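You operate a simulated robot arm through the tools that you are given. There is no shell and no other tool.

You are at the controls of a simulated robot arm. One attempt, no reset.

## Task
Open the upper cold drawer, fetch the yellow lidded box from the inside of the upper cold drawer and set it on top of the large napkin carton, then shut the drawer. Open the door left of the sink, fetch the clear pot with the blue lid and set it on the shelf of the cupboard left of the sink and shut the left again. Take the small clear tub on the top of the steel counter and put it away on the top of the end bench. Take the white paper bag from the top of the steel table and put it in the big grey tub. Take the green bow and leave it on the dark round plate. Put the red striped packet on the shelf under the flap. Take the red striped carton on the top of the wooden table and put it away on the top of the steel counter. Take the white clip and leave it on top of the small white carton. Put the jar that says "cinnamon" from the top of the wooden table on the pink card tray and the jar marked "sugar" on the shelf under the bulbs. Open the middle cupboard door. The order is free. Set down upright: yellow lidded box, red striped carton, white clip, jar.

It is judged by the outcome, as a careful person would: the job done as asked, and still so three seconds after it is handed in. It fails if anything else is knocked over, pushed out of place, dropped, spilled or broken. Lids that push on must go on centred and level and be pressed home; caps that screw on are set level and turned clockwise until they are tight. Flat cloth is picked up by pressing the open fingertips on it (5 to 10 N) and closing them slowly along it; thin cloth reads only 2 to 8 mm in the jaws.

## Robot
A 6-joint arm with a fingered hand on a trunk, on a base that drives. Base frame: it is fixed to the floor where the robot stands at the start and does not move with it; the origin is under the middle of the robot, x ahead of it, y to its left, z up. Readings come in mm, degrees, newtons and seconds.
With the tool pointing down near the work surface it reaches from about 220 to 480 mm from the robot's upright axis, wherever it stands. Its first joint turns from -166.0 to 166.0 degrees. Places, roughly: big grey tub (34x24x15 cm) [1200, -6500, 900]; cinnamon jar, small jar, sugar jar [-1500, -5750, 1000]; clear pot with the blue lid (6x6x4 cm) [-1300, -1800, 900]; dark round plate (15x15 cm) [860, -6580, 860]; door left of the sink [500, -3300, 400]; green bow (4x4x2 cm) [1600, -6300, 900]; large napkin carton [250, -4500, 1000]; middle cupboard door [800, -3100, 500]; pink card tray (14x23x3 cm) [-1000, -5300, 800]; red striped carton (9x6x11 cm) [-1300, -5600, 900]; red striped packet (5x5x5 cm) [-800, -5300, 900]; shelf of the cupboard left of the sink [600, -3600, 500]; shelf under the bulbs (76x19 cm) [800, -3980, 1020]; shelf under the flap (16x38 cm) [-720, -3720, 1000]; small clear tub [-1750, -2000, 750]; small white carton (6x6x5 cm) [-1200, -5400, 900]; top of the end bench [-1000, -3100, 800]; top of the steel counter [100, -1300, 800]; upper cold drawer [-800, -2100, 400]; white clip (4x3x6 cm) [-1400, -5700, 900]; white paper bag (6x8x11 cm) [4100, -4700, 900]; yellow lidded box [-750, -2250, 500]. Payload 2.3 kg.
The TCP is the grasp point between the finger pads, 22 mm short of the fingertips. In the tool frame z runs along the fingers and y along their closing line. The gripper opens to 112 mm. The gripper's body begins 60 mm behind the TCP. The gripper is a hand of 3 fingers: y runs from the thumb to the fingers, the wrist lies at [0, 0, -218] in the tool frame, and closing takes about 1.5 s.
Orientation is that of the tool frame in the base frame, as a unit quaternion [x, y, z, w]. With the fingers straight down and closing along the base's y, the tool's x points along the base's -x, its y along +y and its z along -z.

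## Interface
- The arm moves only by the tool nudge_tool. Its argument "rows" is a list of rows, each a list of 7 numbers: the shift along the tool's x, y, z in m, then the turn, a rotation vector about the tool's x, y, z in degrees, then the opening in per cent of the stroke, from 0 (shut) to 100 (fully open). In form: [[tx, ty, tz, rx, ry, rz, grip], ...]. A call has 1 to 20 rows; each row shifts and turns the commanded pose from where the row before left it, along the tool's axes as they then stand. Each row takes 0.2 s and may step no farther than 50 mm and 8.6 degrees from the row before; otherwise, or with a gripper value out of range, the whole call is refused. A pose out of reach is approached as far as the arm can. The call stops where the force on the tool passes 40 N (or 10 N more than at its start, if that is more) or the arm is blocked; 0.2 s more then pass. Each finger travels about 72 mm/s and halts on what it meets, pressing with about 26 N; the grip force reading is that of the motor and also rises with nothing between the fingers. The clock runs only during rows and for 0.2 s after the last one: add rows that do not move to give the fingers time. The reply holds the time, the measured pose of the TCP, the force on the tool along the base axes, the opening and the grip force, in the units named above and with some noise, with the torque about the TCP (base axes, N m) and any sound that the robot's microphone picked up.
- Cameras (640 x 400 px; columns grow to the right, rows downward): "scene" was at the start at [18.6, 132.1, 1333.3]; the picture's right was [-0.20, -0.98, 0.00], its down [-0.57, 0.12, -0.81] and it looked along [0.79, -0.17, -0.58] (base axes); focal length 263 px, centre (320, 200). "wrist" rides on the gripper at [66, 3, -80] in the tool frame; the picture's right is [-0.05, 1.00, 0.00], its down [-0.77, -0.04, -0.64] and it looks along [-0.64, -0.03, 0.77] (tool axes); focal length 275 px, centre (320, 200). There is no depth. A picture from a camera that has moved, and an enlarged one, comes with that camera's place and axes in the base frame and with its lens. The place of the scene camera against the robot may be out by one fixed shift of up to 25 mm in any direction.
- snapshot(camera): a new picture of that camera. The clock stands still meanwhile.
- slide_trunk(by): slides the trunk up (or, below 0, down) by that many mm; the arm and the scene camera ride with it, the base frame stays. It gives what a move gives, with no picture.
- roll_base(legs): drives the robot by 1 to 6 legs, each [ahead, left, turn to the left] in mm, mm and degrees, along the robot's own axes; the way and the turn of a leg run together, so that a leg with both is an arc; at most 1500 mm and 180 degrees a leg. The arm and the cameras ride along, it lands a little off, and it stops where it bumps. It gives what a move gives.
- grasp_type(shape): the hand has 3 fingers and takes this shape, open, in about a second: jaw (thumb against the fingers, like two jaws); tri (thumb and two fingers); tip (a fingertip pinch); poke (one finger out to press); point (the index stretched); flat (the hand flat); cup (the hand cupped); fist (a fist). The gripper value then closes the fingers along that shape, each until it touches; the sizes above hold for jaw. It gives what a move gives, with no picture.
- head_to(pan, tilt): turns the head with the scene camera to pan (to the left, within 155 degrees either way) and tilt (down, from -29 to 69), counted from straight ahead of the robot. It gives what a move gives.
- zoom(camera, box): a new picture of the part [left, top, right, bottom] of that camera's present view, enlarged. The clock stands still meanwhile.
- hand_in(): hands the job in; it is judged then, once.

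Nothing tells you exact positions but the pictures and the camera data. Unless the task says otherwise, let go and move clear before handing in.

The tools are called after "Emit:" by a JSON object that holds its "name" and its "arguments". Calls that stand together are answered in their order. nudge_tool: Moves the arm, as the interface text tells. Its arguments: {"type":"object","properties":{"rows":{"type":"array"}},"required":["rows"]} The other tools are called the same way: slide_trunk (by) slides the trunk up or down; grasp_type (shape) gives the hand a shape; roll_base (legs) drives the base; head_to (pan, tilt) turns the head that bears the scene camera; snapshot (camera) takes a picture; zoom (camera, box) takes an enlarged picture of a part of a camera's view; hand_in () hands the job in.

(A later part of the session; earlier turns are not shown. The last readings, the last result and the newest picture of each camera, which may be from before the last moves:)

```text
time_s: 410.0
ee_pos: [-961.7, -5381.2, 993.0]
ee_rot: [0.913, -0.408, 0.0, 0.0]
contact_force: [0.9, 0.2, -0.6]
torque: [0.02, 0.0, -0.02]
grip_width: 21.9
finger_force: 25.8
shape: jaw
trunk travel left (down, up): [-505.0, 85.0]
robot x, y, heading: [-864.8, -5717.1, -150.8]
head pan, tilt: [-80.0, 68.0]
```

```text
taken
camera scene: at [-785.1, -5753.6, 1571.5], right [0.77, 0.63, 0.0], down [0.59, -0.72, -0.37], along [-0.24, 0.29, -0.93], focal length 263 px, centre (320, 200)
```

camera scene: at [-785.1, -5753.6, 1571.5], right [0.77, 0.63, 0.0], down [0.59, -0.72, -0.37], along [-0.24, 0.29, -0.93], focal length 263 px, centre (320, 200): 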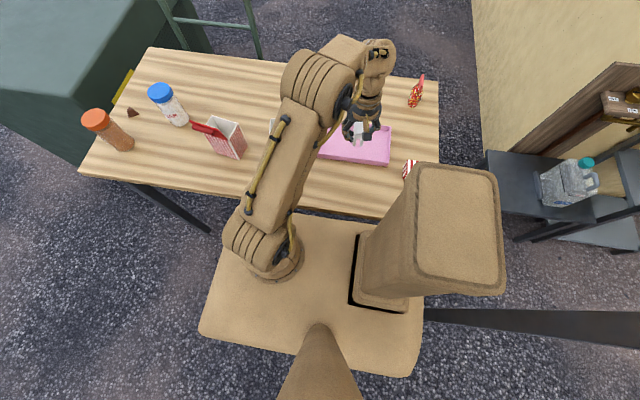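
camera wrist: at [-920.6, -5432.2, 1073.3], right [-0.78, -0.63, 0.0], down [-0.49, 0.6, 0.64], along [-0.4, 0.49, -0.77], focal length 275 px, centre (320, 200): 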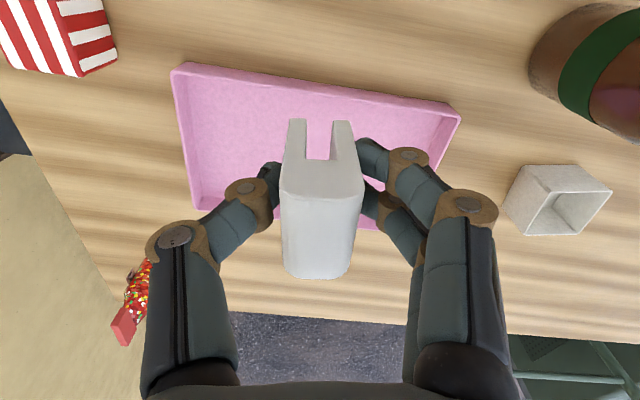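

The whole carton is visible from here, which is useful. I'll zoom to refine its corners before moving.

Emit:
{"name": "zoom", "arguments": {"camera": "wrist", "box": [490, 150, 630, 250]}}

```text
4.00 times, centred on (560, 200) of wrist
camera zoom: at [-920.6, -5432.2, 1073.3], right [-0.78, -0.63, 0.0], down [-0.49, 0.6, 0.64], along [-0.4, 0.49, -0.77], focal length 1101 px, centre (-640, 200)
```

zoom: 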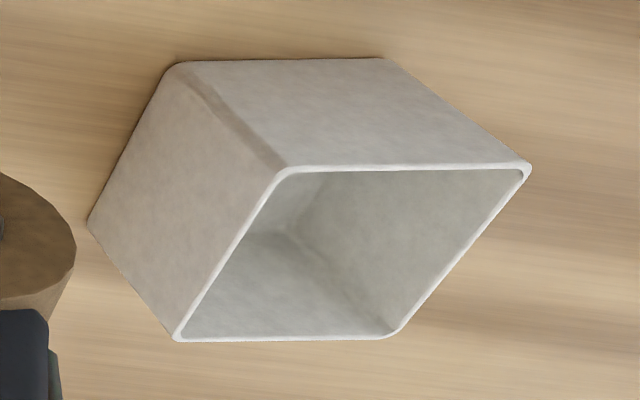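

Refined: wall centre lies 209 mm sideways and about 109 mm forward of the hand, rim at z≈879. I'll move there in allowed steps.

Emit:
{"name": "nudge_tool", "arguments": {"rows": [[-0.02, 0.041, 0, 0, 0, 0, 10], [-0.02, 0.041, 0, 0, 0, 0, 10], [-0.02, 0.041, 0, 0, 0, 0, 10], [-0.02, 0.041, 0, 0, 0, 0, 10], [-0.02, 0.03, 0, 0, 0, 0, 10], [-0.009, 0.015, 0, 0, 0, -2.5, 10], [0, 0, 0, 0, 0, 0, 10]]}}

Emit:
{"name": "snapshot", "arguments": {"camera": "wrist"}}

Emit:
{"name": "snapshot", "arguments": {"camera": "scene"}}

```text
time_s: 411.6
ee_pos: [-1190.2, -5439.0, 992.2]
ee_rot: [0.922, -0.387, 0.0, -0.001]
contact_force: [-0.4, -0.5, -0.4]
torque: [0.01, 0.04, 0.0]
grip_width: 21.6
finger_force: 25.5
shape: jaw
trunk travel left (down, up): [-505.0, 85.0]
robot x, y, heading: [-868.6, -5713.1, -150.8]
head pan, tilt: [-80.0, 68.0]
```

```text
taken
camera wrist: at [-1147.7, -5487.8, 1072.2], right [-0.75, -0.66, 0.0], down [-0.51, 0.58, 0.64], along [-0.42, 0.48, -0.77], focal length 275 px, centre (320, 200)
```

wrist: 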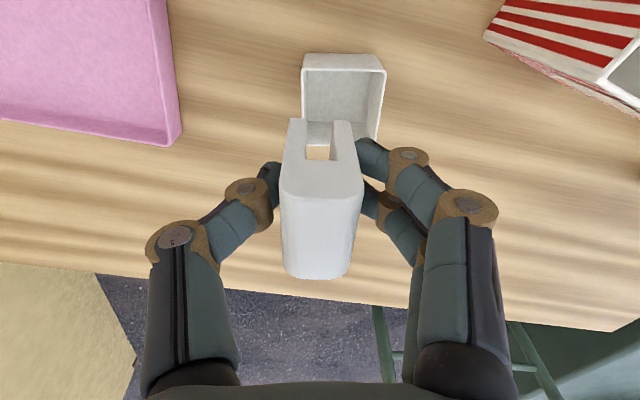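

```text
taken
camera scene: at [-786.4, -5754.9, 1571.5], right [0.77, 0.63, 0.0], down [0.59, -0.72, -0.37], along [-0.24, 0.29, -0.93], focal length 263 px, centre (320, 200)
```

scene: 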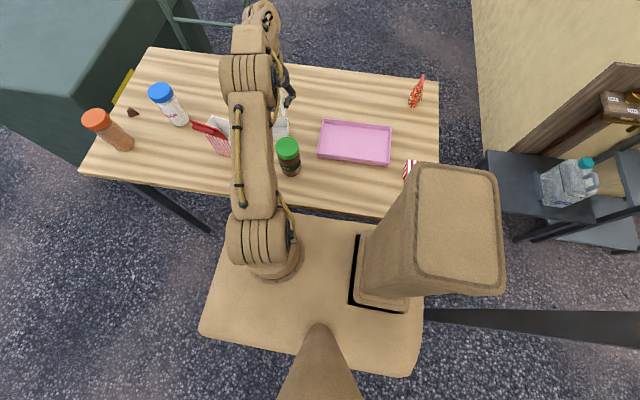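

Emit:
{"name": "zoom", "arguments": {"camera": "wrist", "box": [270, 40, 410, 180]}}

```text
2.86 times, centred on (340, 110) of wrist
camera zoom: at [-1147.7, -5487.8, 1072.2], right [-0.75, -0.66, 0.0], down [-0.51, 0.58, 0.64], along [-0.42, 0.48, -0.77], focal length 786 px, centre (263, 457)
```

zoom: 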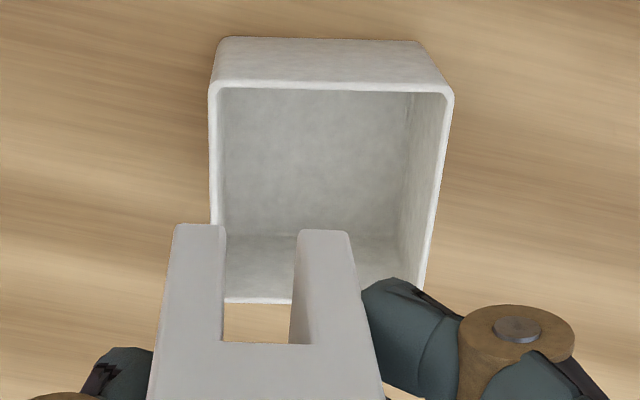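

The slot (about 11 mm wide) is nearly over the 2 mm wall; I need about 9 mm back toward +T and 8 mm further in. Then I'll lower with the trunk.

Emit:
{"name": "nudge_tool", "arguments": {"rows": [[-0.008, -0.009, 0, 0, 0, 0, 10], [0, 0, 0, 0, 0, 0, 10]]}}

Emit:
{"name": "slide_trunk", "arguments": {"by": -60}}

Emit:
{"name": "zoom", "arguments": {"camera": "wrist", "box": [250, 40, 410, 180]}}

```text
time_s: 412.2
ee_pos: [-1189.1, -5426.7, 992.7]
ee_rot: [0.922, -0.388, 0.001, -0.001]
contact_force: [0.2, -0.9, 0.1]
torque: [0.0, 0.03, -0.01]
grip_width: 21.6
finger_force: 26.0
shape: jaw
trunk travel left (down, up): [-505.0, 85.0]
robot x, y, heading: [-865.1, -5714.6, -150.8]
head pan, tilt: [-80.0, 68.0]
```

```text
time_s: 413.2
ee_pos: [-1190.4, -5427.0, 932.8]
ee_rot: [0.922, -0.388, 0.0, -0.001]
contact_force: [-0.1, 0.5, -0.7]
torque: [0.0, 0.0, -0.02]
grip_width: 21.4
finger_force: 25.7
shape: jaw
trunk travel left (down, up): [-445.0, 145.0]
robot x, y, heading: [-861.4, -5715.2, -150.9]
head pan, tilt: [-80.0, 68.0]
```

```text
2.86 times, centred on (330, 110) of wrist
camera zoom: at [-1147.4, -5476.7, 1012.5], right [-0.75, -0.66, 0.0], down [-0.51, 0.58, 0.64], along [-0.42, 0.48, -0.77], focal length 786 px, centre (291, 457)
```

zoom: 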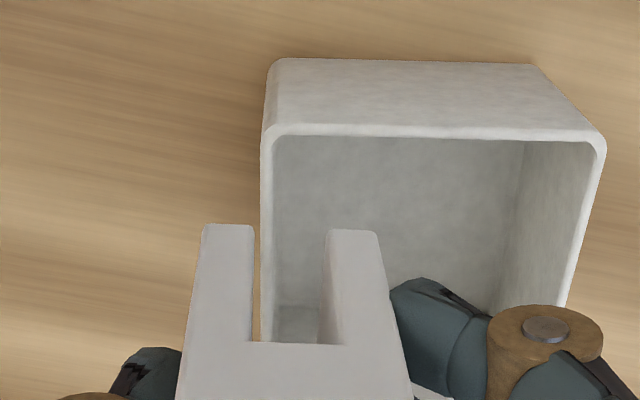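

The wall is about 4 mm off the slot's centre; I'll correct 2 mm and continue down.

Emit:
{"name": "nudge_tool", "arguments": {"rows": [[0, -0.0022, 0, 0, 0, 0, 10], [0, 0, 0, 0, 0, 0, 10]]}}

Emit:
{"name": "slide_trunk", "arguments": {"by": -22}}

Emit:
{"name": "zoom", "arguments": {"camera": "wrist", "box": [250, 60, 410, 200]}}

```text
time_s: 413.8
ee_pos: [-1189.1, -5425.8, 932.5]
ee_rot: [0.922, -0.388, 0.0, -0.001]
contact_force: [0.3, 0.3, -0.1]
torque: [-0.03, -0.01, 0.0]
grip_width: 21.7
finger_force: 26.3
shape: jaw
trunk travel left (down, up): [-445.0, 145.0]
robot x, y, heading: [-865.6, -5714.0, -150.9]
head pan, tilt: [-80.0, 68.0]
```

```text
time_s: 414.5
ee_pos: [-1188.8, -5426.6, 917.4]
ee_rot: [0.922, -0.387, -0.007, -0.003]
contact_force: [2.3, -1.3, 23.3]
torque: [-0.08, 0.04, -0.04]
grip_width: 25.6
finger_force: 25.8
shape: jaw
trunk travel left (down, up): [-423.0, 167.0]
robot x, y, heading: [-862.4, -5716.6, -150.7]
head pan, tilt: [-80.0, 68.0]
stopped: the force on the tool passed its limit at 41 N (the readings are from after the stop); the commanded pose is now the measured one
```

```text
2.86 times, centred on (330, 130) of wrist
camera zoom: at [-1144.7, -5475.6, 995.0], right [-0.75, -0.66, 0.0], down [-0.51, 0.57, 0.65], along [-0.43, 0.49, -0.76], focal length 786 px, centre (291, 400)
```

zoom: 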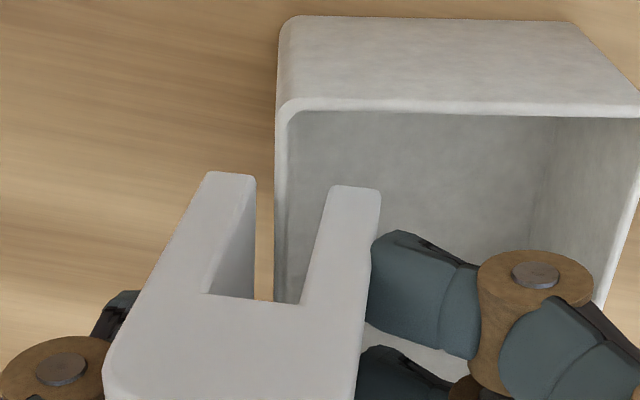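

The clip's inner leg met the carton's far rim (it sits about 6 mm too far in), and the clip twisted in the fingers. I'll lift, set it on the free table space beside the carton to square it up, and try again.

Emit:
{"name": "slide_trunk", "arguments": {"by": 45}}

Emit:
{"name": "nudge_tool", "arguments": {"rows": [[0, -0.03, 0, 0, 0, 0, 10], [0, -0.035, 0, 0, 0, 0, 10], [0, 0, 0, 0, 0, 0, 10]]}}

Emit:
{"name": "snapshot", "arguments": {"camera": "wrist"}}

```text
time_s: 415.4
ee_pos: [-1191.3, -5424.1, 959.0]
ee_rot: [0.921, -0.389, -0.004, -0.002]
contact_force: [0.1, 0.3, -0.7]
torque: [-0.01, 0.03, 0.03]
grip_width: 22.8
finger_force: 26.2
shape: jaw
trunk travel left (down, up): [-468.0, 122.0]
robot x, y, heading: [-864.8, -5714.0, -150.7]
head pan, tilt: [-80.0, 68.0]
```

```text
time_s: 416.1
ee_pos: [-1143.6, -5377.5, 957.4]
ee_rot: [0.922, -0.387, -0.003, -0.003]
contact_force: [0.8, 0.6, 0.0]
torque: [0.01, -0.02, -0.01]
grip_width: 22.6
finger_force: 26.0
shape: jaw
trunk travel left (down, up): [-468.0, 122.0]
robot x, y, heading: [-867.3, -5714.0, -150.6]
head pan, tilt: [-80.0, 68.0]
```

```text
taken
camera wrist: at [-1100.8, -5428.0, 1036.2], right [-0.75, -0.67, 0.0], down [-0.51, 0.57, 0.64], along [-0.43, 0.48, -0.77], focal length 275 px, centre (320, 200)
```

wrist: 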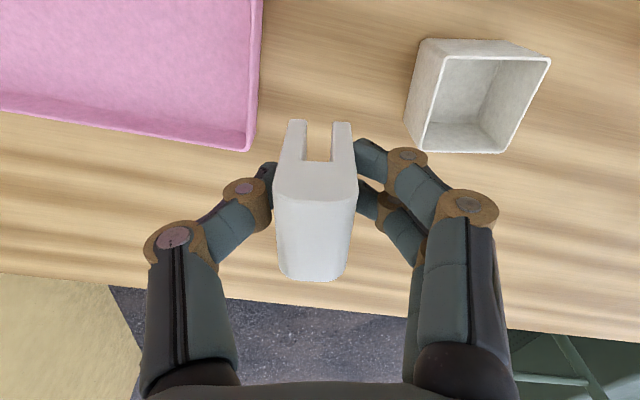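

The clip sprang back nearly square in the grip, so no regrasp is needed. I'll re-measure the carton from here.

Emit:
{"name": "zoom", "arguments": {"camera": "wrist", "box": [270, 20, 570, 180]}}

```text
2.13 times, centred on (420, 100) of wrist
camera zoom: at [-1100.8, -5428.0, 1036.2], right [-0.75, -0.67, 0.0], down [-0.51, 0.57, 0.64], along [-0.43, 0.48, -0.77], focal length 587 px, centre (107, 413)
```

zoom: 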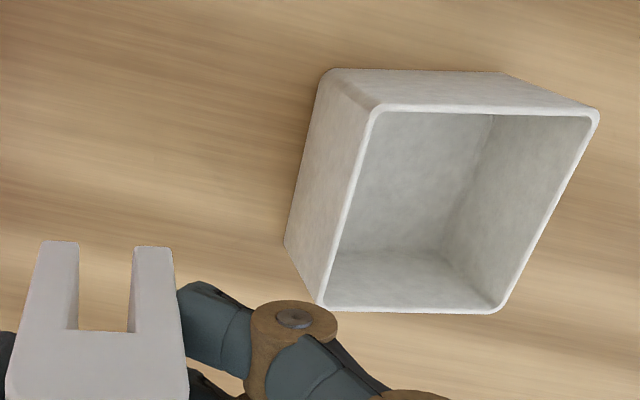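

Emit:
{"name": "nudge_tool", "arguments": {"rows": [[0.005, 0.034, 0, 0, 0, 0, 10], [0.005, 0.034, 0, 0, 0, 0, 10], [0, 0, 0, 0, 0, 0, 10]]}}

Emit:
{"name": "slide_trunk", "arguments": {"by": -25}}

Emit:
{"name": "zoom", "arguments": {"camera": "wrist", "box": [250, 40, 410, 180]}}

```text
time_s: 416.9
ee_pos: [-1184.6, -5431.5, 956.3]
ee_rot: [0.922, -0.388, -0.004, -0.002]
contact_force: [-0.2, -0.3, -0.1]
torque: [0.03, 0.01, -0.02]
grip_width: 22.7
finger_force: 26.0
shape: jaw
trunk travel left (down, up): [-468.0, 122.0]
robot x, y, heading: [-863.8, -5719.2, -150.9]
head pan, tilt: [-80.0, 68.0]
```

```text
time_s: 417.7
ee_pos: [-1184.3, -5432.3, 932.3]
ee_rot: [0.921, -0.388, -0.004, -0.003]
contact_force: [0.2, 0.1, 0.1]
torque: [0.01, 0.02, 0.01]
grip_width: 22.7
finger_force: 25.8
shape: jaw
trunk travel left (down, up): [-443.0, 147.0]
robot x, y, heading: [-865.9, -5714.7, -150.9]
head pan, tilt: [-80.0, 68.0]
```

```text
2.86 times, centred on (330, 110) of wrist
camera zoom: at [-1141.0, -5482.1, 1010.8], right [-0.75, -0.66, 0.0], down [-0.51, 0.57, 0.64], along [-0.43, 0.48, -0.77], focal length 786 px, centre (291, 457)
```

zoom: 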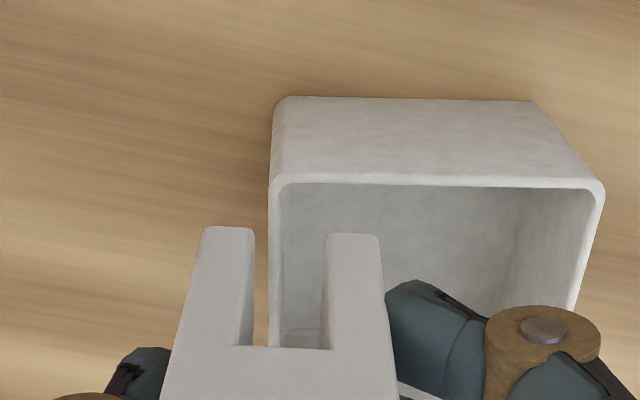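

The wall is within the slot; lengthwise I need 5 mm further in for equal clearance at both ends. Then I'll lower in small steps.

Emit:
{"name": "nudge_tool", "arguments": {"rows": [[-0.005, 0, 0, 0, 0, 0, 10], [0, 0, 0, 0, 0, 0, 10]]}}

Emit:
{"name": "slide_trunk", "arguments": {"by": -12}}

Emit:
{"name": "zoom", "arguments": {"camera": "wrist", "box": [250, 40, 410, 180]}}

```text
time_s: 418.3
ee_pos: [-1187.5, -5429.7, 930.1]
ee_rot: [0.922, -0.388, -0.004, -0.003]
contact_force: [0.3, 0.5, 0.3]
torque: [-0.02, 0.01, 0.01]
grip_width: 22.8
finger_force: 26.2
shape: jaw
trunk travel left (down, up): [-443.0, 147.0]
robot x, y, heading: [-868.1, -5716.2, -150.8]
head pan, tilt: [-80.0, 68.0]
```

```text
time_s: 418.9
ee_pos: [-1187.4, -5429.9, 918.4]
ee_rot: [0.922, -0.388, -0.004, -0.003]
contact_force: [0.1, 0.1, 3.2]
torque: [-0.01, 0.04, 0.01]
grip_width: 23.0
finger_force: 26.2
shape: jaw
trunk travel left (down, up): [-431.0, 159.0]
robot x, y, heading: [-864.1, -5712.4, -150.7]
head pan, tilt: [-80.0, 68.0]
```

```text
2.86 times, centred on (330, 110) of wrist
camera zoom: at [-1144.4, -5478.7, 998.5], right [-0.75, -0.66, 0.0], down [-0.51, 0.57, 0.64], along [-0.43, 0.48, -0.77], focal length 786 px, centre (291, 457)
```

zoom: 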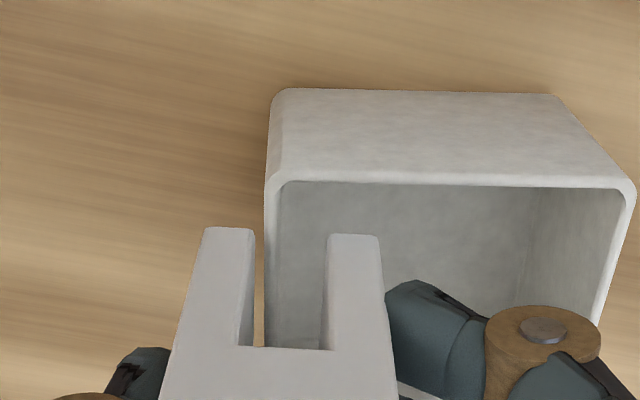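

Contact starts at exactly rim height although the legs clear the walls, so the carton's top behaves as a solid surface. I'll simply stand the clip on the middle of the carton's top: up a little, 23 mm sideways, and down again.

Emit:
{"name": "slide_trunk", "arguments": {"by": 12}}

Emit:
{"name": "nudge_tool", "arguments": {"rows": [[0.001, 0.023, 0, 0, 0, 0, 10], [0, 0, 0, 0, 0, 0, 10]]}}

Emit:
{"name": "slide_trunk", "arguments": {"by": -11}}

Emit:
{"name": "zoom", "arguments": {"camera": "wrist", "box": [230, 40, 430, 240]}}

```text
time_s: 419.5
ee_pos: [-1188.1, -5428.5, 929.9]
ee_rot: [0.922, -0.388, -0.003, -0.003]
contact_force: [0.4, 0.4, 0.0]
torque: [-0.01, 0.02, -0.02]
grip_width: 22.4
finger_force: 26.4
shape: jaw
trunk travel left (down, up): [-443.0, 147.0]
robot x, y, heading: [-860.0, -5713.4, -150.7]
head pan, tilt: [-80.0, 68.0]
```

```text
time_s: 420.1
ee_pos: [-1204.7, -5444.7, 932.6]
ee_rot: [0.922, -0.388, -0.004, -0.003]
contact_force: [-0.3, 0.1, 0.2]
torque: [0.03, 0.0, 0.02]
grip_width: 22.6
finger_force: 26.0
shape: jaw
trunk travel left (down, up): [-443.0, 147.0]
robot x, y, heading: [-864.6, -5716.9, -150.5]
head pan, tilt: [-80.0, 68.0]
```

```text
time_s: 420.6
ee_pos: [-1204.4, -5445.1, 921.5]
ee_rot: [0.921, -0.388, -0.003, -0.002]
contact_force: [-0.9, 0.6, -0.3]
torque: [0.0, -0.01, -0.01]
grip_width: 22.9
finger_force: 26.2
shape: jaw
trunk travel left (down, up): [-432.0, 158.0]
robot x, y, heading: [-866.8, -5715.8, -150.8]
head pan, tilt: [-80.0, 68.0]
```

```text
2.00 times, centred on (330, 140) of wrist
camera zoom: at [-1161.3, -5494.5, 1000.5], right [-0.75, -0.66, 0.0], down [-0.51, 0.57, 0.64], along [-0.43, 0.48, -0.77], focal length 551 px, centre (300, 320)
```

zoom: 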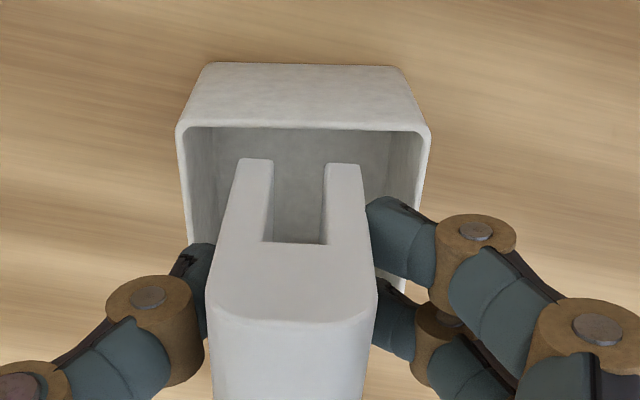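

The clip is centred over the carton. I'll lower it gently and watch the force.

Emit:
{"name": "nudge_tool", "arguments": {"rows": [[0, 0, 0.003, 0, 0, 0, 10], [0, 0, 0.002, 0, 0, 0, 10], [0, 0, 0, 0, 0, 0, 10]]}}

Emit:
{"name": "nudge_tool", "arguments": {"rows": [[0, 0, 0.002, 0, 0, 0, 10], [0, 0, 0.001, 0, 0, 0, 10], [0, 0, 0, 0, 0, 0, 10]]}}

```text
time_s: 421.4
ee_pos: [-1204.0, -5444.5, 916.7]
ee_rot: [0.922, -0.388, -0.006, -0.003]
contact_force: [-4.0, 2.1, 27.2]
torque: [0.03, 0.05, -0.01]
grip_width: 23.4
finger_force: 25.8
shape: jaw
trunk travel left (down, up): [-432.0, 158.0]
robot x, y, heading: [-862.8, -5714.3, -150.7]
head pan, tilt: [-80.0, 68.0]
```

```text
time_s: 422.0
ee_pos: [-1204.7, -5444.1, 916.4]
ee_rot: [0.922, -0.387, -0.009, -0.005]
contact_force: [1.7, 0.0, 26.5]
torque: [0.01, -0.01, 0.0]
grip_width: 24.9
finger_force: 25.8
shape: jaw
trunk travel left (down, up): [-432.0, 158.0]
robot x, y, heading: [-866.1, -5711.4, -150.8]
head pan, tilt: [-80.0, 68.0]
stopped in row 2: the force on the tool passed its limit at 41 N (the readings are from after the stop); the commanded pose is now the measured one
```

Confirmed: it rests on a solid top at rim height. I'll ease off and open gently.

Emit:
{"name": "nudge_tool", "arguments": {"rows": [[0, 0, -0.002, 0, 0, 0, 10], [0, 0, -0.001, 0, 0, 0, 10], [0, 0, 0, 0, 0, 0, 10]]}}

Emit:
{"name": "nudge_tool", "arguments": {"rows": [[0, 0, 0, 0, 0, 0, 25], [0, 0, 0, 0, 0, 0, 30], [0, 0, 0, 0, 0, 0, 40], [0, 0, 0, 0, 0, 0, 50], [0, 0, 0, 0, 0, 0, 50]]}}

Emit:
{"name": "snapshot", "arguments": {"camera": "wrist"}}

```text
time_s: 422.8
ee_pos: [-1204.2, -5443.2, 918.1]
ee_rot: [0.922, -0.388, -0.006, -0.005]
contact_force: [0.6, -1.4, 10.5]
torque: [-0.01, 0.02, -0.02]
grip_width: 24.7
finger_force: 26.1
shape: jaw
trunk travel left (down, up): [-432.0, 158.0]
robot x, y, heading: [-862.1, -5715.1, -150.8]
head pan, tilt: [-80.0, 68.0]
```

```text
time_s: 424.0
ee_pos: [-1205.4, -5442.3, 917.1]
ee_rot: [0.922, -0.388, -0.006, -0.005]
contact_force: [0.0, 0.7, 0.0]
torque: [0.0, -0.02, 0.0]
grip_width: 55.1
finger_force: 0.0
shape: jaw
trunk travel left (down, up): [-432.0, 158.0]
robot x, y, heading: [-867.0, -5718.7, -150.8]
head pan, tilt: [-80.0, 68.0]
```

```text
taken
camera wrist: at [-1161.4, -5493.3, 996.7], right [-0.75, -0.66, 0.0], down [-0.51, 0.57, 0.65], along [-0.43, 0.48, -0.76], focal length 275 px, centre (320, 200)
```

wrist: 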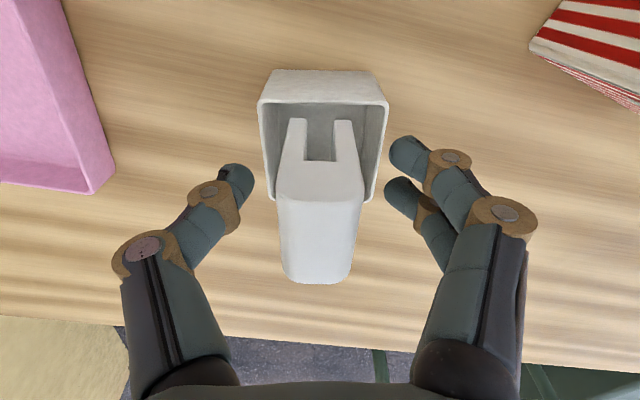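

The clip stands upright on the carton. I'll raise the hand clear and check.

Emit:
{"name": "slide_trunk", "arguments": {"by": 60}}

Emit:
{"name": "slide_trunk", "arguments": {"by": 95}}

Emit:
{"name": "snapshot", "arguments": {"camera": "wrist"}}

Emit:
{"name": "snapshot", "arguments": {"camera": "scene"}}

```text
time_s: 425.0
ee_pos: [-1205.9, -5444.4, 977.7]
ee_rot: [0.922, -0.387, -0.005, -0.004]
contact_force: [-0.1, -0.2, 0.8]
torque: [0.03, 0.02, 0.01]
grip_width: 55.6
finger_force: 0.0
shape: jaw
trunk travel left (down, up): [-492.0, 98.0]
robot x, y, heading: [-865.4, -5714.0, -150.6]
head pan, tilt: [-80.0, 68.0]
```

```text
time_s: 426.2
ee_pos: [-1206.0, -5442.2, 1071.8]
ee_rot: [0.922, -0.388, -0.006, -0.004]
contact_force: [0.1, 0.2, 0.1]
torque: [0.01, 0.01, 0.0]
grip_width: 55.5
finger_force: 0.0
shape: jaw
trunk travel left (down, up): [-587.0, 3.0]
robot x, y, heading: [-862.4, -5715.7, -150.8]
head pan, tilt: [-80.0, 68.0]
```

```text
taken
camera wrist: at [-1161.4, -5493.3, 1151.7], right [-0.75, -0.67, 0.0], down [-0.51, 0.57, 0.65], along [-0.43, 0.48, -0.76], focal length 275 px, centre (320, 200)
```

wrist: 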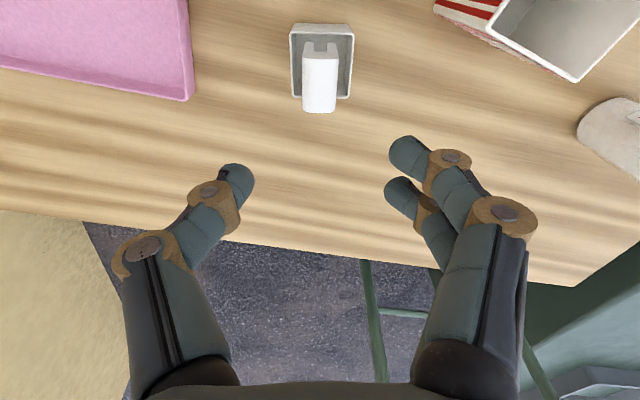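

```text
taken
camera scene: at [-786.5, -5754.9, 1653.4], right [0.77, 0.63, 0.0], down [0.59, -0.72, -0.37], along [-0.24, 0.29, -0.93], focal length 263 px, centre (320, 200)
```

scene: 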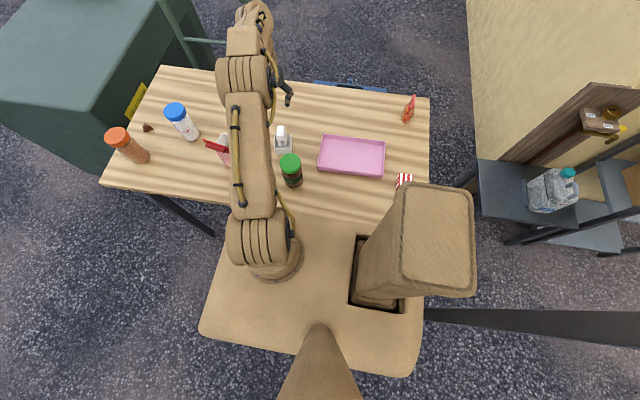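

The clip is on the carton and everything else is undisturbed. Next is the cinnamon jar (orange lid) at about (t=-1633, n=3168). I'll square the hand and drive along the table to it.

Emit:
{"name": "nudge_tool", "arguments": {"rows": [[0.03, 0, 0, 0, 0, 7.5, 90], [0.03, 0, 0, 0, 0, 7.5, 90], [0.03, 0, 0, 0, 0, 0, 90], [0, 0, 0, 0, 0, 0, 90]]}}

Emit:
{"name": "roll_base", "arguments": {"legs": [[0, 50, -0.3], [496, 0, 0]]}}

Emit:
{"name": "snapshot", "arguments": {"camera": "wrist"}}

Emit:
{"name": "snapshot", "arguments": {"camera": "scene"}}

```text
time_s: 427.2
ee_pos: [-1154.7, -5510.5, 1072.3]
ee_rot: [0.863, -0.505, -0.006, -0.003]
contact_force: [0.1, -0.3, 0.2]
torque: [0.01, -0.02, 0.01]
grip_width: 100.7
finger_force: 0.0
shape: jaw
trunk travel left (down, up): [-587.0, 3.0]
robot x, y, heading: [-865.6, -5714.5, -150.8]
head pan, tilt: [-80.0, 68.0]
```

```text
time_s: 430.7
ee_pos: [-1571.0, -5798.6, 1071.5]
ee_rot: [0.861, -0.508, -0.006, -0.003]
contact_force: [-0.1, 0.0, -0.1]
torque: [0.02, -0.02, 0.01]
grip_width: 100.5
finger_force: 0.1
shape: jaw
trunk travel left (down, up): [-587.0, 3.0]
robot x, y, heading: [-1286.1, -6002.3, -151.2]
head pan, tilt: [-80.0, 68.0]
```

```text
taken
camera wrist: at [-1542.7, -5858.8, 1150.5], right [-0.9, -0.44, 0.0], down [-0.34, 0.68, 0.65], along [-0.29, 0.58, -0.76], focal length 275 px, centre (320, 200)
```

wrist: 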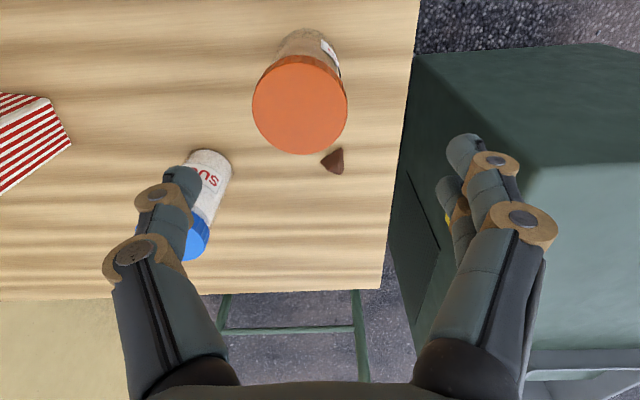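

```text
taken
camera scene: at [-1206.5, -6043.6, 1653.4], right [0.78, 0.63, 0.0], down [0.58, -0.72, -0.37], along [-0.23, 0.29, -0.93], focal length 263 px, centre (320, 200)
```

scene: 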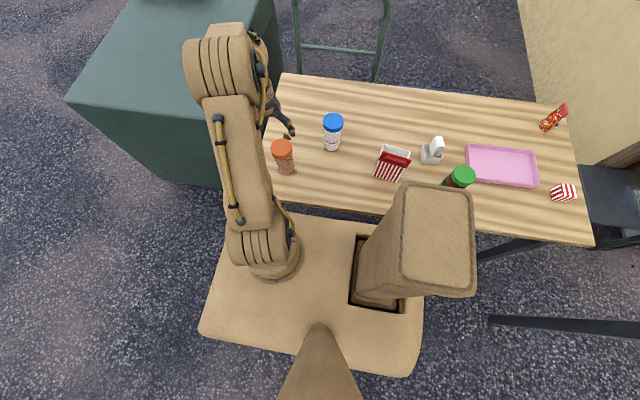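

The jar is almost below the hand: I need 11 mm more toward +T. I'll go partway down to check alignment and height.

Emit:
{"name": "nudge_tool", "arguments": {"rows": [[0, -0.011, 0.02, 0, 0, 0, 92], [0, 0, 0.03, 0, 0, 0, 92], [0, 0, 0.02, 0, 0, 0, 92], [0, 0, 0, 0, 0, 0, 92]]}}

Emit:
{"name": "snapshot", "arguments": {"camera": "wrist"}}

```text
time_s: 431.7
ee_pos: [-1562.9, -5791.4, 998.9]
ee_rot: [0.861, -0.508, -0.007, -0.004]
contact_force: [-0.7, 0.5, -0.3]
torque: [0.02, -0.02, -0.01]
grip_width: 103.2
finger_force: 0.0
shape: jaw
trunk travel left (down, up): [-587.0, 3.0]
robot x, y, heading: [-1282.8, -6002.4, -151.2]
head pan, tilt: [-80.0, 68.0]
```

```text
taken
camera wrist: at [-1533.2, -5852.0, 1077.6], right [-0.9, -0.44, 0.0], down [-0.34, 0.68, 0.65], along [-0.29, 0.58, -0.76], focal length 275 px, centre (320, 200)
```

wrist: 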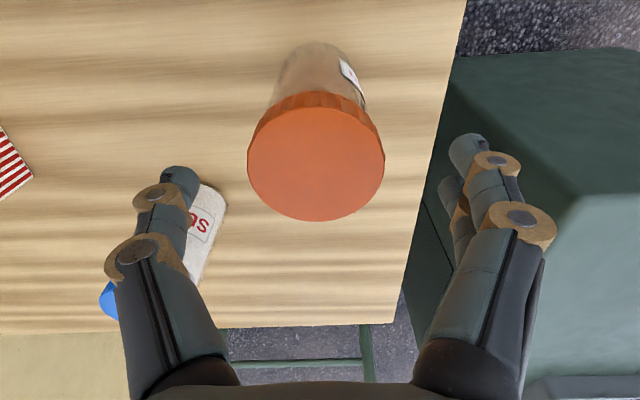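

The lid top is at z≈971, diameter 63 mm, centred under the hand. I'll go down beside it and grip the body.

Emit:
{"name": "nudge_tool", "arguments": {"rows": [[0, -0.001, 0.025, 0, 0, 0, 92], [0, 0, 0.025, 0, 0, 0, 92], [0, 0, 0.024, 0, 0, 0, 92], [0, 0, 0, 0, 0, 0, 75], [0, 0, 0, 0, 0, 0, 60], [0, 0, 0, 0, 0, 0, 40], [0, 0, 0, 0, 0, 0, 40], [0, 0, 0, 0, 0, 0, 40]]}}

Emit:
{"name": "snapshot", "arguments": {"camera": "wrist"}}

```text
time_s: 433.5
ee_pos: [-1561.6, -5792.5, 925.5]
ee_rot: [0.862, -0.507, -0.008, -0.003]
contact_force: [3.6, -1.4, 14.3]
torque: [-0.18, 0.08, -0.03]
grip_width: 58.2
finger_force: 25.8
shape: jaw
trunk travel left (down, up): [-587.0, 3.0]
robot x, y, heading: [-1282.6, -6001.7, -151.1]
head pan, tilt: [-80.0, 68.0]
```

```text
taken
camera wrist: at [-1531.9, -5853.6, 1005.7], right [-0.9, -0.44, 0.0], down [-0.34, 0.68, 0.65], along [-0.29, 0.58, -0.76], focal length 275 px, centre (320, 200)
```

wrist: 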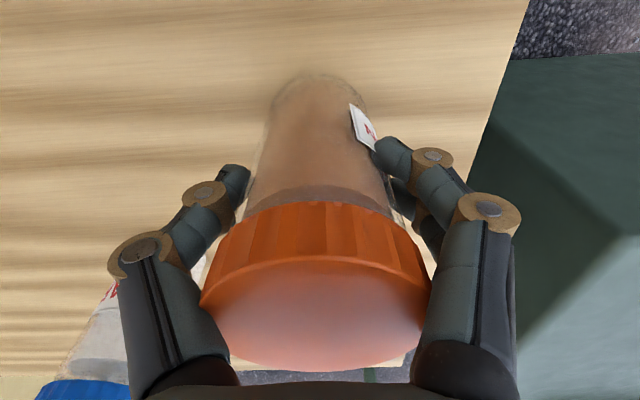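

Gripped just below the lid. I'll lift it straight up, well above the other things.

Emit:
{"name": "nudge_tool", "arguments": {"rows": [[0, 0, -0.02, 0, 0, 0, 40], [0, 0, -0.03, 0, 0, 0, 40], [0, 0, 0, 0, 0, 0, 40]]}}

Emit:
{"name": "snapshot", "arguments": {"camera": "wrist"}}

```text
time_s: 434.3
ee_pos: [-1560.3, -5791.1, 975.1]
ee_rot: [0.862, -0.508, -0.007, -0.003]
contact_force: [-0.1, 0.1, -3.5]
torque: [-0.03, -0.01, 0.0]
grip_width: 57.6
finger_force: 26.0
shape: jaw
trunk travel left (down, up): [-587.0, 3.0]
robot x, y, heading: [-1285.2, -6004.4, -151.5]
head pan, tilt: [-80.0, 68.0]
```

```text
taken
camera wrist: at [-1530.6, -5852.4, 1055.2], right [-0.9, -0.44, 0.0], down [-0.34, 0.68, 0.65], along [-0.29, 0.58, -0.76], focal length 275 px, centre (320, 200)
```

wrist: 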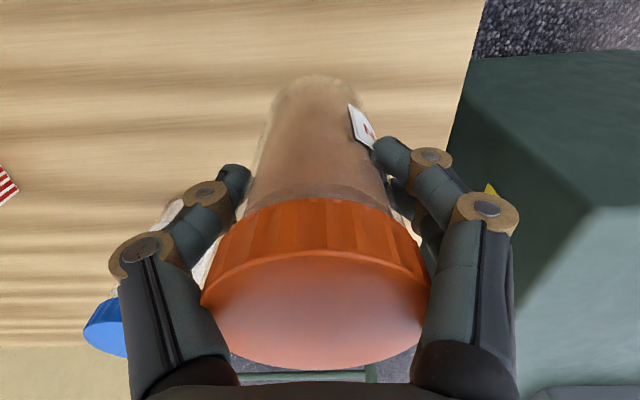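

It's secure (about 0.35 kg). I'll lift further, back away from the table, move along, and come in over the pink tray (centre about t=-906, n=3033), keeping clear of the pole behind me.

Emit:
{"name": "nudge_tool", "arguments": {"rows": [[0, 0, -0.04, 0, 0, 0, 40], [0, 0, -0.04, 0, 0, 0, 40], [0, 0, -0.03, 0, 0, 0, 40], [0, 0, 0, 0, 0, 0, 40]]}}

Emit:
{"name": "roll_base", "arguments": {"legs": [[0, 170, 0], [-569, 0, 0]]}}

```text
time_s: 435.3
ee_pos: [-1560.8, -5792.7, 1086.3]
ee_rot: [0.862, -0.507, -0.006, -0.004]
contact_force: [-0.4, -0.2, -3.0]
torque: [-0.02, 0.04, 0.03]
grip_width: 57.6
finger_force: 26.1
shape: jaw
trunk travel left (down, up): [-587.0, 3.0]
robot x, y, heading: [-1280.5, -6002.8, -151.3]
head pan, tilt: [-80.0, 68.0]
```

```text
time_s: 439.6
ee_pos: [-981.7, -5671.5, 1087.4]
ee_rot: [0.86, -0.51, -0.005, -0.004]
contact_force: [-0.2, 0.5, -2.6]
torque: [-0.02, -0.01, 0.02]
grip_width: 57.7
finger_force: 26.3
shape: jaw
trunk travel left (down, up): [-587.0, 3.0]
robot x, y, heading: [-707.3, -5883.5, -151.5]
head pan, tilt: [-80.0, 68.0]
```

Emit:
{"name": "roll_base", "arguments": {"legs": [[0, -215, 0.3]]}}

Emit:
{"name": "nudge_tool", "arguments": {"rows": [[0, -0.035, 0, 0, 0, 0, 40], [0, -0.035, 0, 0, 0, 0, 40], [0, 0, 0, 0, 0, 0, 40]]}}

Emit:
{"name": "snapshot", "arguments": {"camera": "wrist"}}

Emit:
{"name": "snapshot", "arguments": {"camera": "scene"}}

```text
time_s: 441.3
ee_pos: [-1084.7, -5486.4, 1086.4]
ee_rot: [0.86, -0.51, -0.006, -0.004]
contact_force: [-0.2, 0.6, -1.9]
torque: [-0.05, -0.02, -0.02]
grip_width: 57.3
finger_force: 25.8
shape: jaw
trunk travel left (down, up): [-587.0, 3.0]
robot x, y, heading: [-807.9, -5695.1, -151.2]
head pan, tilt: [-80.0, 68.0]
```

```text
time_s: 442.1
ee_pos: [-1020.9, -5453.6, 1088.8]
ee_rot: [0.861, -0.509, -0.005, -0.004]
contact_force: [0.1, 0.2, -2.2]
torque: [-0.04, 0.0, 0.0]
grip_width: 57.4
finger_force: 26.5
shape: jaw
trunk travel left (down, up): [-587.0, 3.0]
robot x, y, heading: [-805.7, -5697.8, -151.5]
head pan, tilt: [-80.0, 68.0]
```

```text
taken
camera wrist: at [-991.9, -5514.7, 1167.2], right [-0.9, -0.44, 0.0], down [-0.34, 0.68, 0.65], along [-0.29, 0.58, -0.76], focal length 275 px, centre (320, 200)
```

wrist: 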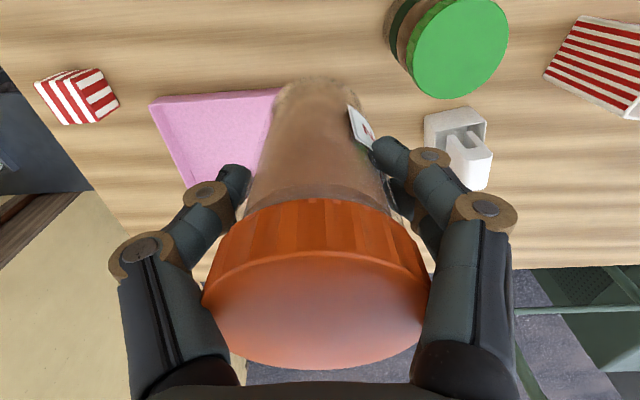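

```text
taken
camera scene: at [-732.8, -5738.6, 1653.4], right [0.78, 0.62, 0.0], down [0.58, -0.72, -0.37], along [-0.23, 0.29, -0.93], focal length 263 px, centre (320, 200)
```

scene: 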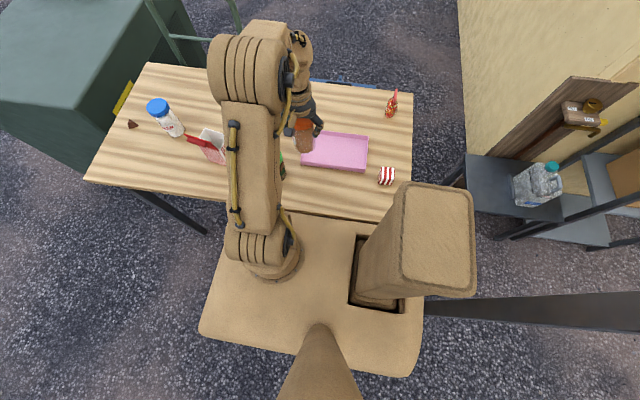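

I'm over the tray's west half. I'll move the last bit (34 mm along, 79 mm in) and then lower with the trunk.

Emit:
{"name": "nudge_tool", "arguments": {"rows": [[-0.03, -0.012, 0.01, 0, 0, 0, 40], [-0.03, -0.012, 0.01, 0, 0, 0, 40], [-0.019, -0.01, 0, 0, 0, 0, 40], [0, 0, 0, 0, 0, 0, 40]]}}

Emit:
{"name": "slide_trunk", "arguments": {"by": -70}}

Emit:
{"name": "snapshot", "arguments": {"camera": "wrist"}}

Emit:
{"name": "zoom", "arguments": {"camera": "scene", "box": [240, 80, 440, 200]}}

```text
time_s: 443.1
ee_pos: [-1031.3, -5368.4, 1067.2]
ee_rot: [0.86, -0.51, -0.005, -0.004]
contact_force: [1.2, -0.2, -3.0]
torque: [-0.02, 0.03, 0.02]
grip_width: 57.2
finger_force: 25.9
shape: jaw
trunk travel left (down, up): [-587.0, 3.0]
robot x, y, heading: [-811.9, -5698.9, -151.2]
head pan, tilt: [-80.0, 68.0]
```

```text
time_s: 444.1
ee_pos: [-1031.0, -5367.1, 997.3]
ee_rot: [0.861, -0.508, -0.006, -0.004]
contact_force: [0.2, -0.1, -3.5]
torque: [-0.02, 0.0, -0.02]
grip_width: 57.3
finger_force: 25.7
shape: jaw
trunk travel left (down, up): [-517.0, 73.0]
robot x, y, heading: [-811.0, -5700.5, -151.4]
head pan, tilt: [-80.0, 68.0]
```

```text
taken
camera wrist: at [-1002.2, -5428.2, 1076.5], right [-0.9, -0.44, 0.0], down [-0.34, 0.69, 0.65], along [-0.29, 0.58, -0.76], focal length 275 px, centre (320, 200)
```

wrist: 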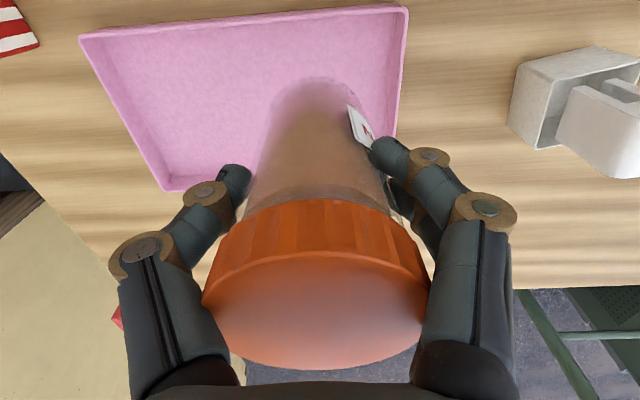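

```text
3.20 times, centred on (340, 140) of scene
camera zoom: at [-732.4, -5738.1, 1583.4], right [0.78, 0.62, 0.0], down [0.58, -0.72, -0.37], along [-0.23, 0.29, -0.93], focal length 841 px, centre (256, 392)
```

zoom: 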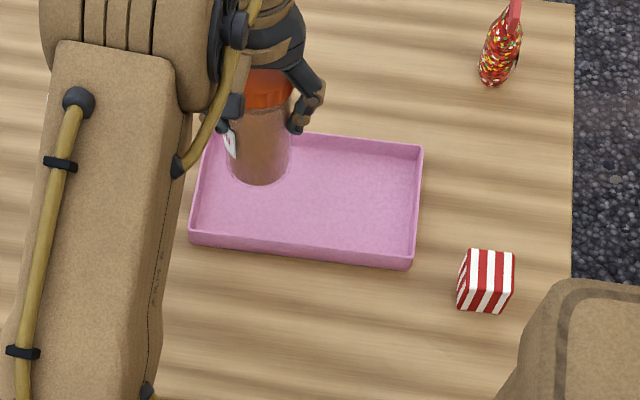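

The jar is inside the tray's outline. I'll shift 8 mm further in for margin and lower until it touches.

Emit:
{"name": "nudge_tool", "arguments": {"rows": [[-0.008, -0.004, 0, 0, 0, 0, 40], [0, 0, 0, 0, 0, 0, 40]]}}

Emit:
{"name": "slide_trunk", "arguments": {"by": -38}}

Emit:
{"name": "nudge_tool", "arguments": {"rows": [[0, 0, 0.004, 0, 0, 0, 40], [0, 0, 0.004, 0, 0, 0, 40], [0, 0, 0, 0, 0, 0, 40]]}}

```text
time_s: 444.8
ee_pos: [-1031.5, -5356.7, 998.9]
ee_rot: [0.861, -0.509, -0.007, -0.003]
contact_force: [0.6, 0.3, -2.7]
torque: [-0.03, -0.04, -0.03]
grip_width: 57.1
finger_force: 26.2
shape: jaw
trunk travel left (down, up): [-517.0, 73.0]
robot x, y, heading: [-809.9, -5698.3, -151.4]
head pan, tilt: [-80.0, 68.0]
```

```text
time_s: 445.6
ee_pos: [-1031.1, -5357.3, 959.3]
ee_rot: [0.861, -0.509, -0.006, -0.003]
contact_force: [0.1, -0.2, -3.0]
torque: [-0.05, -0.01, -0.02]
grip_width: 56.9
finger_force: 26.2
shape: jaw
trunk travel left (down, up): [-479.0, 111.0]
robot x, y, heading: [-812.6, -5697.8, -151.2]
head pan, tilt: [-80.0, 68.0]
```

```text
time_s: 446.4
ee_pos: [-1033.6, -5358.3, 951.7]
ee_rot: [0.861, -0.509, -0.005, -0.003]
contact_force: [0.8, -0.7, -3.6]
torque: [-0.04, -0.03, 0.01]
grip_width: 56.8
finger_force: 25.8
shape: jaw
trunk travel left (down, up): [-479.0, 111.0]
robot x, y, heading: [-811.7, -5700.5, -151.5]
head pan, tilt: [-80.0, 68.0]
```

Emit:
{"name": "nudge_tool", "arguments": {"rows": [[0, 0, 0.005, 0, 0, 0, 40], [0, 0, 0.005, 0, 0, 0, 40], [0, 0, 0, 0, 0, 0, 40]]}}

Emit:
{"name": "nudge_tool", "arguments": {"rows": [[0, 0, 0.004, 0, 0, 0, 40], [0, 0, 0.004, 0, 0, 0, 40], [0, 0, 0, 0, 0, 0, 40]]}}

Emit:
{"name": "snapshot", "arguments": {"camera": "wrist"}}

```text
time_s: 447.2
ee_pos: [-1032.4, -5359.5, 943.0]
ee_rot: [0.861, -0.509, -0.007, -0.004]
contact_force: [0.5, 0.0, -2.1]
torque: [-0.05, 0.0, 0.02]
grip_width: 57.4
finger_force: 26.3
shape: jaw
trunk travel left (down, up): [-479.0, 111.0]
robot x, y, heading: [-811.8, -5697.5, -151.2]
head pan, tilt: [-80.0, 68.0]
```

```text
time_s: 448.0
ee_pos: [-1033.6, -5358.2, 933.8]
ee_rot: [0.861, -0.509, -0.006, -0.004]
contact_force: [-0.7, 0.4, -2.8]
torque: [-0.05, 0.01, 0.02]
grip_width: 57.0
finger_force: 25.4
shape: jaw
trunk travel left (down, up): [-479.0, 111.0]
robot x, y, heading: [-808.5, -5695.2, -151.2]
head pan, tilt: [-80.0, 68.0]
```

```text
taken
camera wrist: at [-1004.3, -5418.9, 1013.5], right [-0.9, -0.44, 0.0], down [-0.34, 0.69, 0.65], along [-0.29, 0.58, -0.76], focal length 275 px, centre (320, 200)
```

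wrist: 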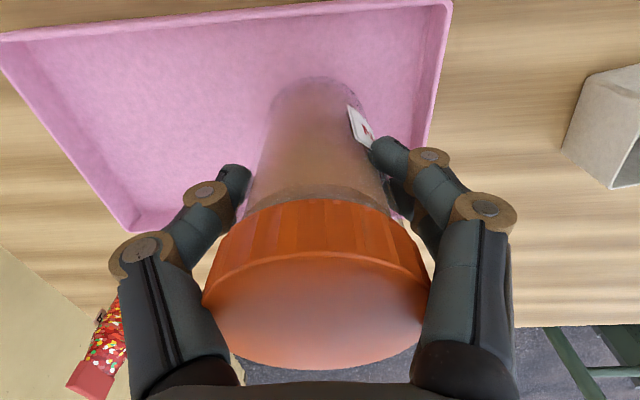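

The tray is truly open, so the jar continues to its floor. A few more millimetres.

Emit:
{"name": "nudge_tool", "arguments": {"rows": [[0, 0, 0.003, 0, 0, 0, 40], [0, 0, 0.002, 0, 0, 0, 40], [0, 0, 0, 0, 0, 0, 40]]}}

Emit:
{"name": "nudge_tool", "arguments": {"rows": [[0, 0, 0.002, 0, 0, 0, 40], [0, 0, 0, 0, 0, 0, 40]]}}

```text
time_s: 448.8
ee_pos: [-1031.7, -5356.5, 931.2]
ee_rot: [0.86, -0.51, -0.008, -0.005]
contact_force: [-1.7, 1.8, 16.7]
torque: [-0.16, 0.32, -0.07]
grip_width: 57.4
finger_force: 25.9
shape: jaw
trunk travel left (down, up): [-479.0, 111.0]
robot x, y, heading: [-809.2, -5697.0, -151.2]
head pan, tilt: [-80.0, 68.0]
```

```text
time_s: 449.4
ee_pos: [-1031.0, -5358.8, 930.0]
ee_rot: [0.86, -0.51, -0.009, -0.006]
contact_force: [-4.0, 3.6, 36.4]
torque: [-0.11, 0.31, -0.04]
grip_width: 57.3
finger_force: 26.1
shape: jaw
trunk travel left (down, up): [-479.0, 111.0]
robot x, y, heading: [-808.8, -5694.1, -151.4]
head pan, tilt: [-80.0, 68.0]
```

Contact with the tray floor. I'll ease up, open, and rise straight.

Emit:
{"name": "nudge_tool", "arguments": {"rows": [[0, 0, -0.003, 0, 0, 0, 40], [0, 0, 0, 0, 0, 0, 40], [0, 0, 0, 0, 0, 0, 55], [0, 0, 0, 0, 0, 0, 75], [0, 0, 0, 0, 0, 0, 85], [0, 0, 0, 0, 0, 0, 85]]}}

Emit:
{"name": "slide_trunk", "arguments": {"by": 108}}

Emit:
{"name": "snapshot", "arguments": {"camera": "wrist"}}

Emit:
{"name": "zoom", "arguments": {"camera": "scene", "box": [120, 50, 440, 210]}}

```text
time_s: 450.8
ee_pos: [-1030.5, -5358.3, 929.9]
ee_rot: [0.86, -0.509, -0.006, -0.004]
contact_force: [0.8, -0.2, 4.2]
torque: [0.05, -0.02, 0.0]
grip_width: 94.9
finger_force: 0.1
shape: jaw
trunk travel left (down, up): [-479.0, 111.0]
robot x, y, heading: [-810.0, -5695.7, -151.4]
head pan, tilt: [-80.0, 68.0]
```

```text
time_s: 452.2
ee_pos: [-1031.3, -5358.0, 1037.8]
ee_rot: [0.861, -0.508, -0.007, -0.004]
contact_force: [1.0, 0.4, 0.1]
torque: [0.0, 0.0, -0.01]
grip_width: 95.1
finger_force: 0.0
shape: jaw
trunk travel left (down, up): [-587.0, 3.0]
robot x, y, heading: [-810.3, -5698.4, -151.2]
head pan, tilt: [-80.0, 68.0]
```

```text
taken
camera wrist: at [-1002.3, -5417.1, 1117.4], right [-0.9, -0.44, 0.0], down [-0.34, 0.68, 0.65], along [-0.29, 0.58, -0.76], focal length 275 px, centre (320, 200)
```

wrist: 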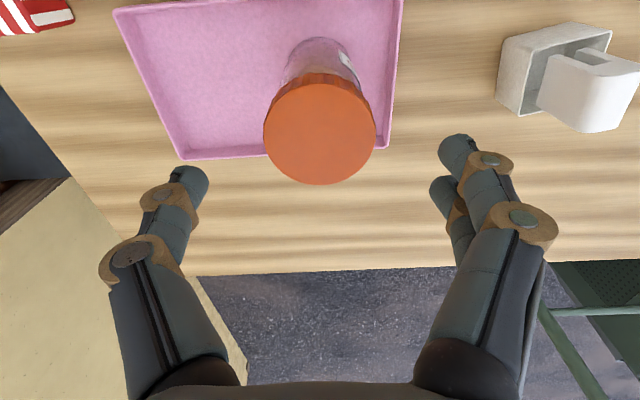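

```text
2.00 times, centred on (280, 130) of scene
camera zoom: at [-732.2, -5738.4, 1653.4], right [0.78, 0.62, 0.0], down [0.58, -0.72, -0.37], along [-0.23, 0.29, -0.93], focal length 526 px, centre (400, 340)
```

zoom: 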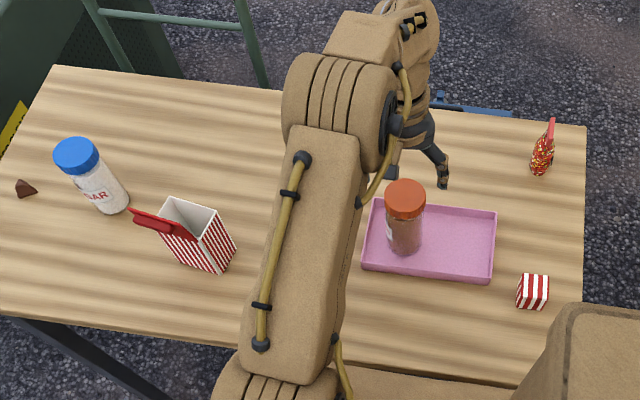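

The cinnamon jar stands upright in the pink tray. Now the sugar jar (blue lid) at about (t=-1489, n=3052): I'll drive along so the hand comes over it.

Emit:
{"name": "nudge_tool", "arguments": {"rows": [[0, 0, -0.03, 0, 0, 0, 92], [0, 0, 0, 0, 0, 0, 92]]}}

Emit:
{"name": "roll_base", "arguments": {"legs": [[537, 0, 0]]}}

Emit:
{"name": "snapshot", "arguments": {"camera": "wrist"}}

```text
time_s: 452.8
ee_pos: [-1030.4, -5356.5, 1068.3]
ee_rot: [0.86, -0.51, -0.006, -0.003]
contact_force: [0.0, 0.3, -0.2]
torque: [0.01, -0.02, 0.04]
grip_width: 102.8
finger_force: 0.0
shape: jaw
trunk travel left (down, up): [-587.0, 3.0]
robot x, y, heading: [-810.1, -5696.6, -151.3]
head pan, tilt: [-80.0, 68.0]
```

```text
time_s: 455.9
ee_pos: [-1518.1, -5625.3, 1067.2]
ee_rot: [0.862, -0.507, -0.006, -0.004]
contact_force: [-0.7, 0.7, 0.5]
torque: [-0.01, 0.0, -0.01]
grip_width: 102.9
finger_force: 0.0
shape: jaw
trunk travel left (down, up): [-587.0, 3.0]
robot x, y, heading: [-1292.2, -5964.7, -151.2]
head pan, tilt: [-80.0, 68.0]
```

```text
taken
camera wrist: at [-1488.5, -5685.3, 1147.2], right [-0.9, -0.45, 0.0], down [-0.34, 0.68, 0.65], along [-0.29, 0.58, -0.76], focal length 275 px, centre (320, 200)
```

wrist: 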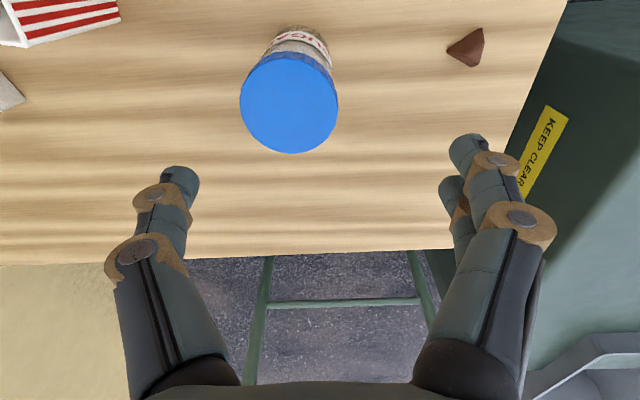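

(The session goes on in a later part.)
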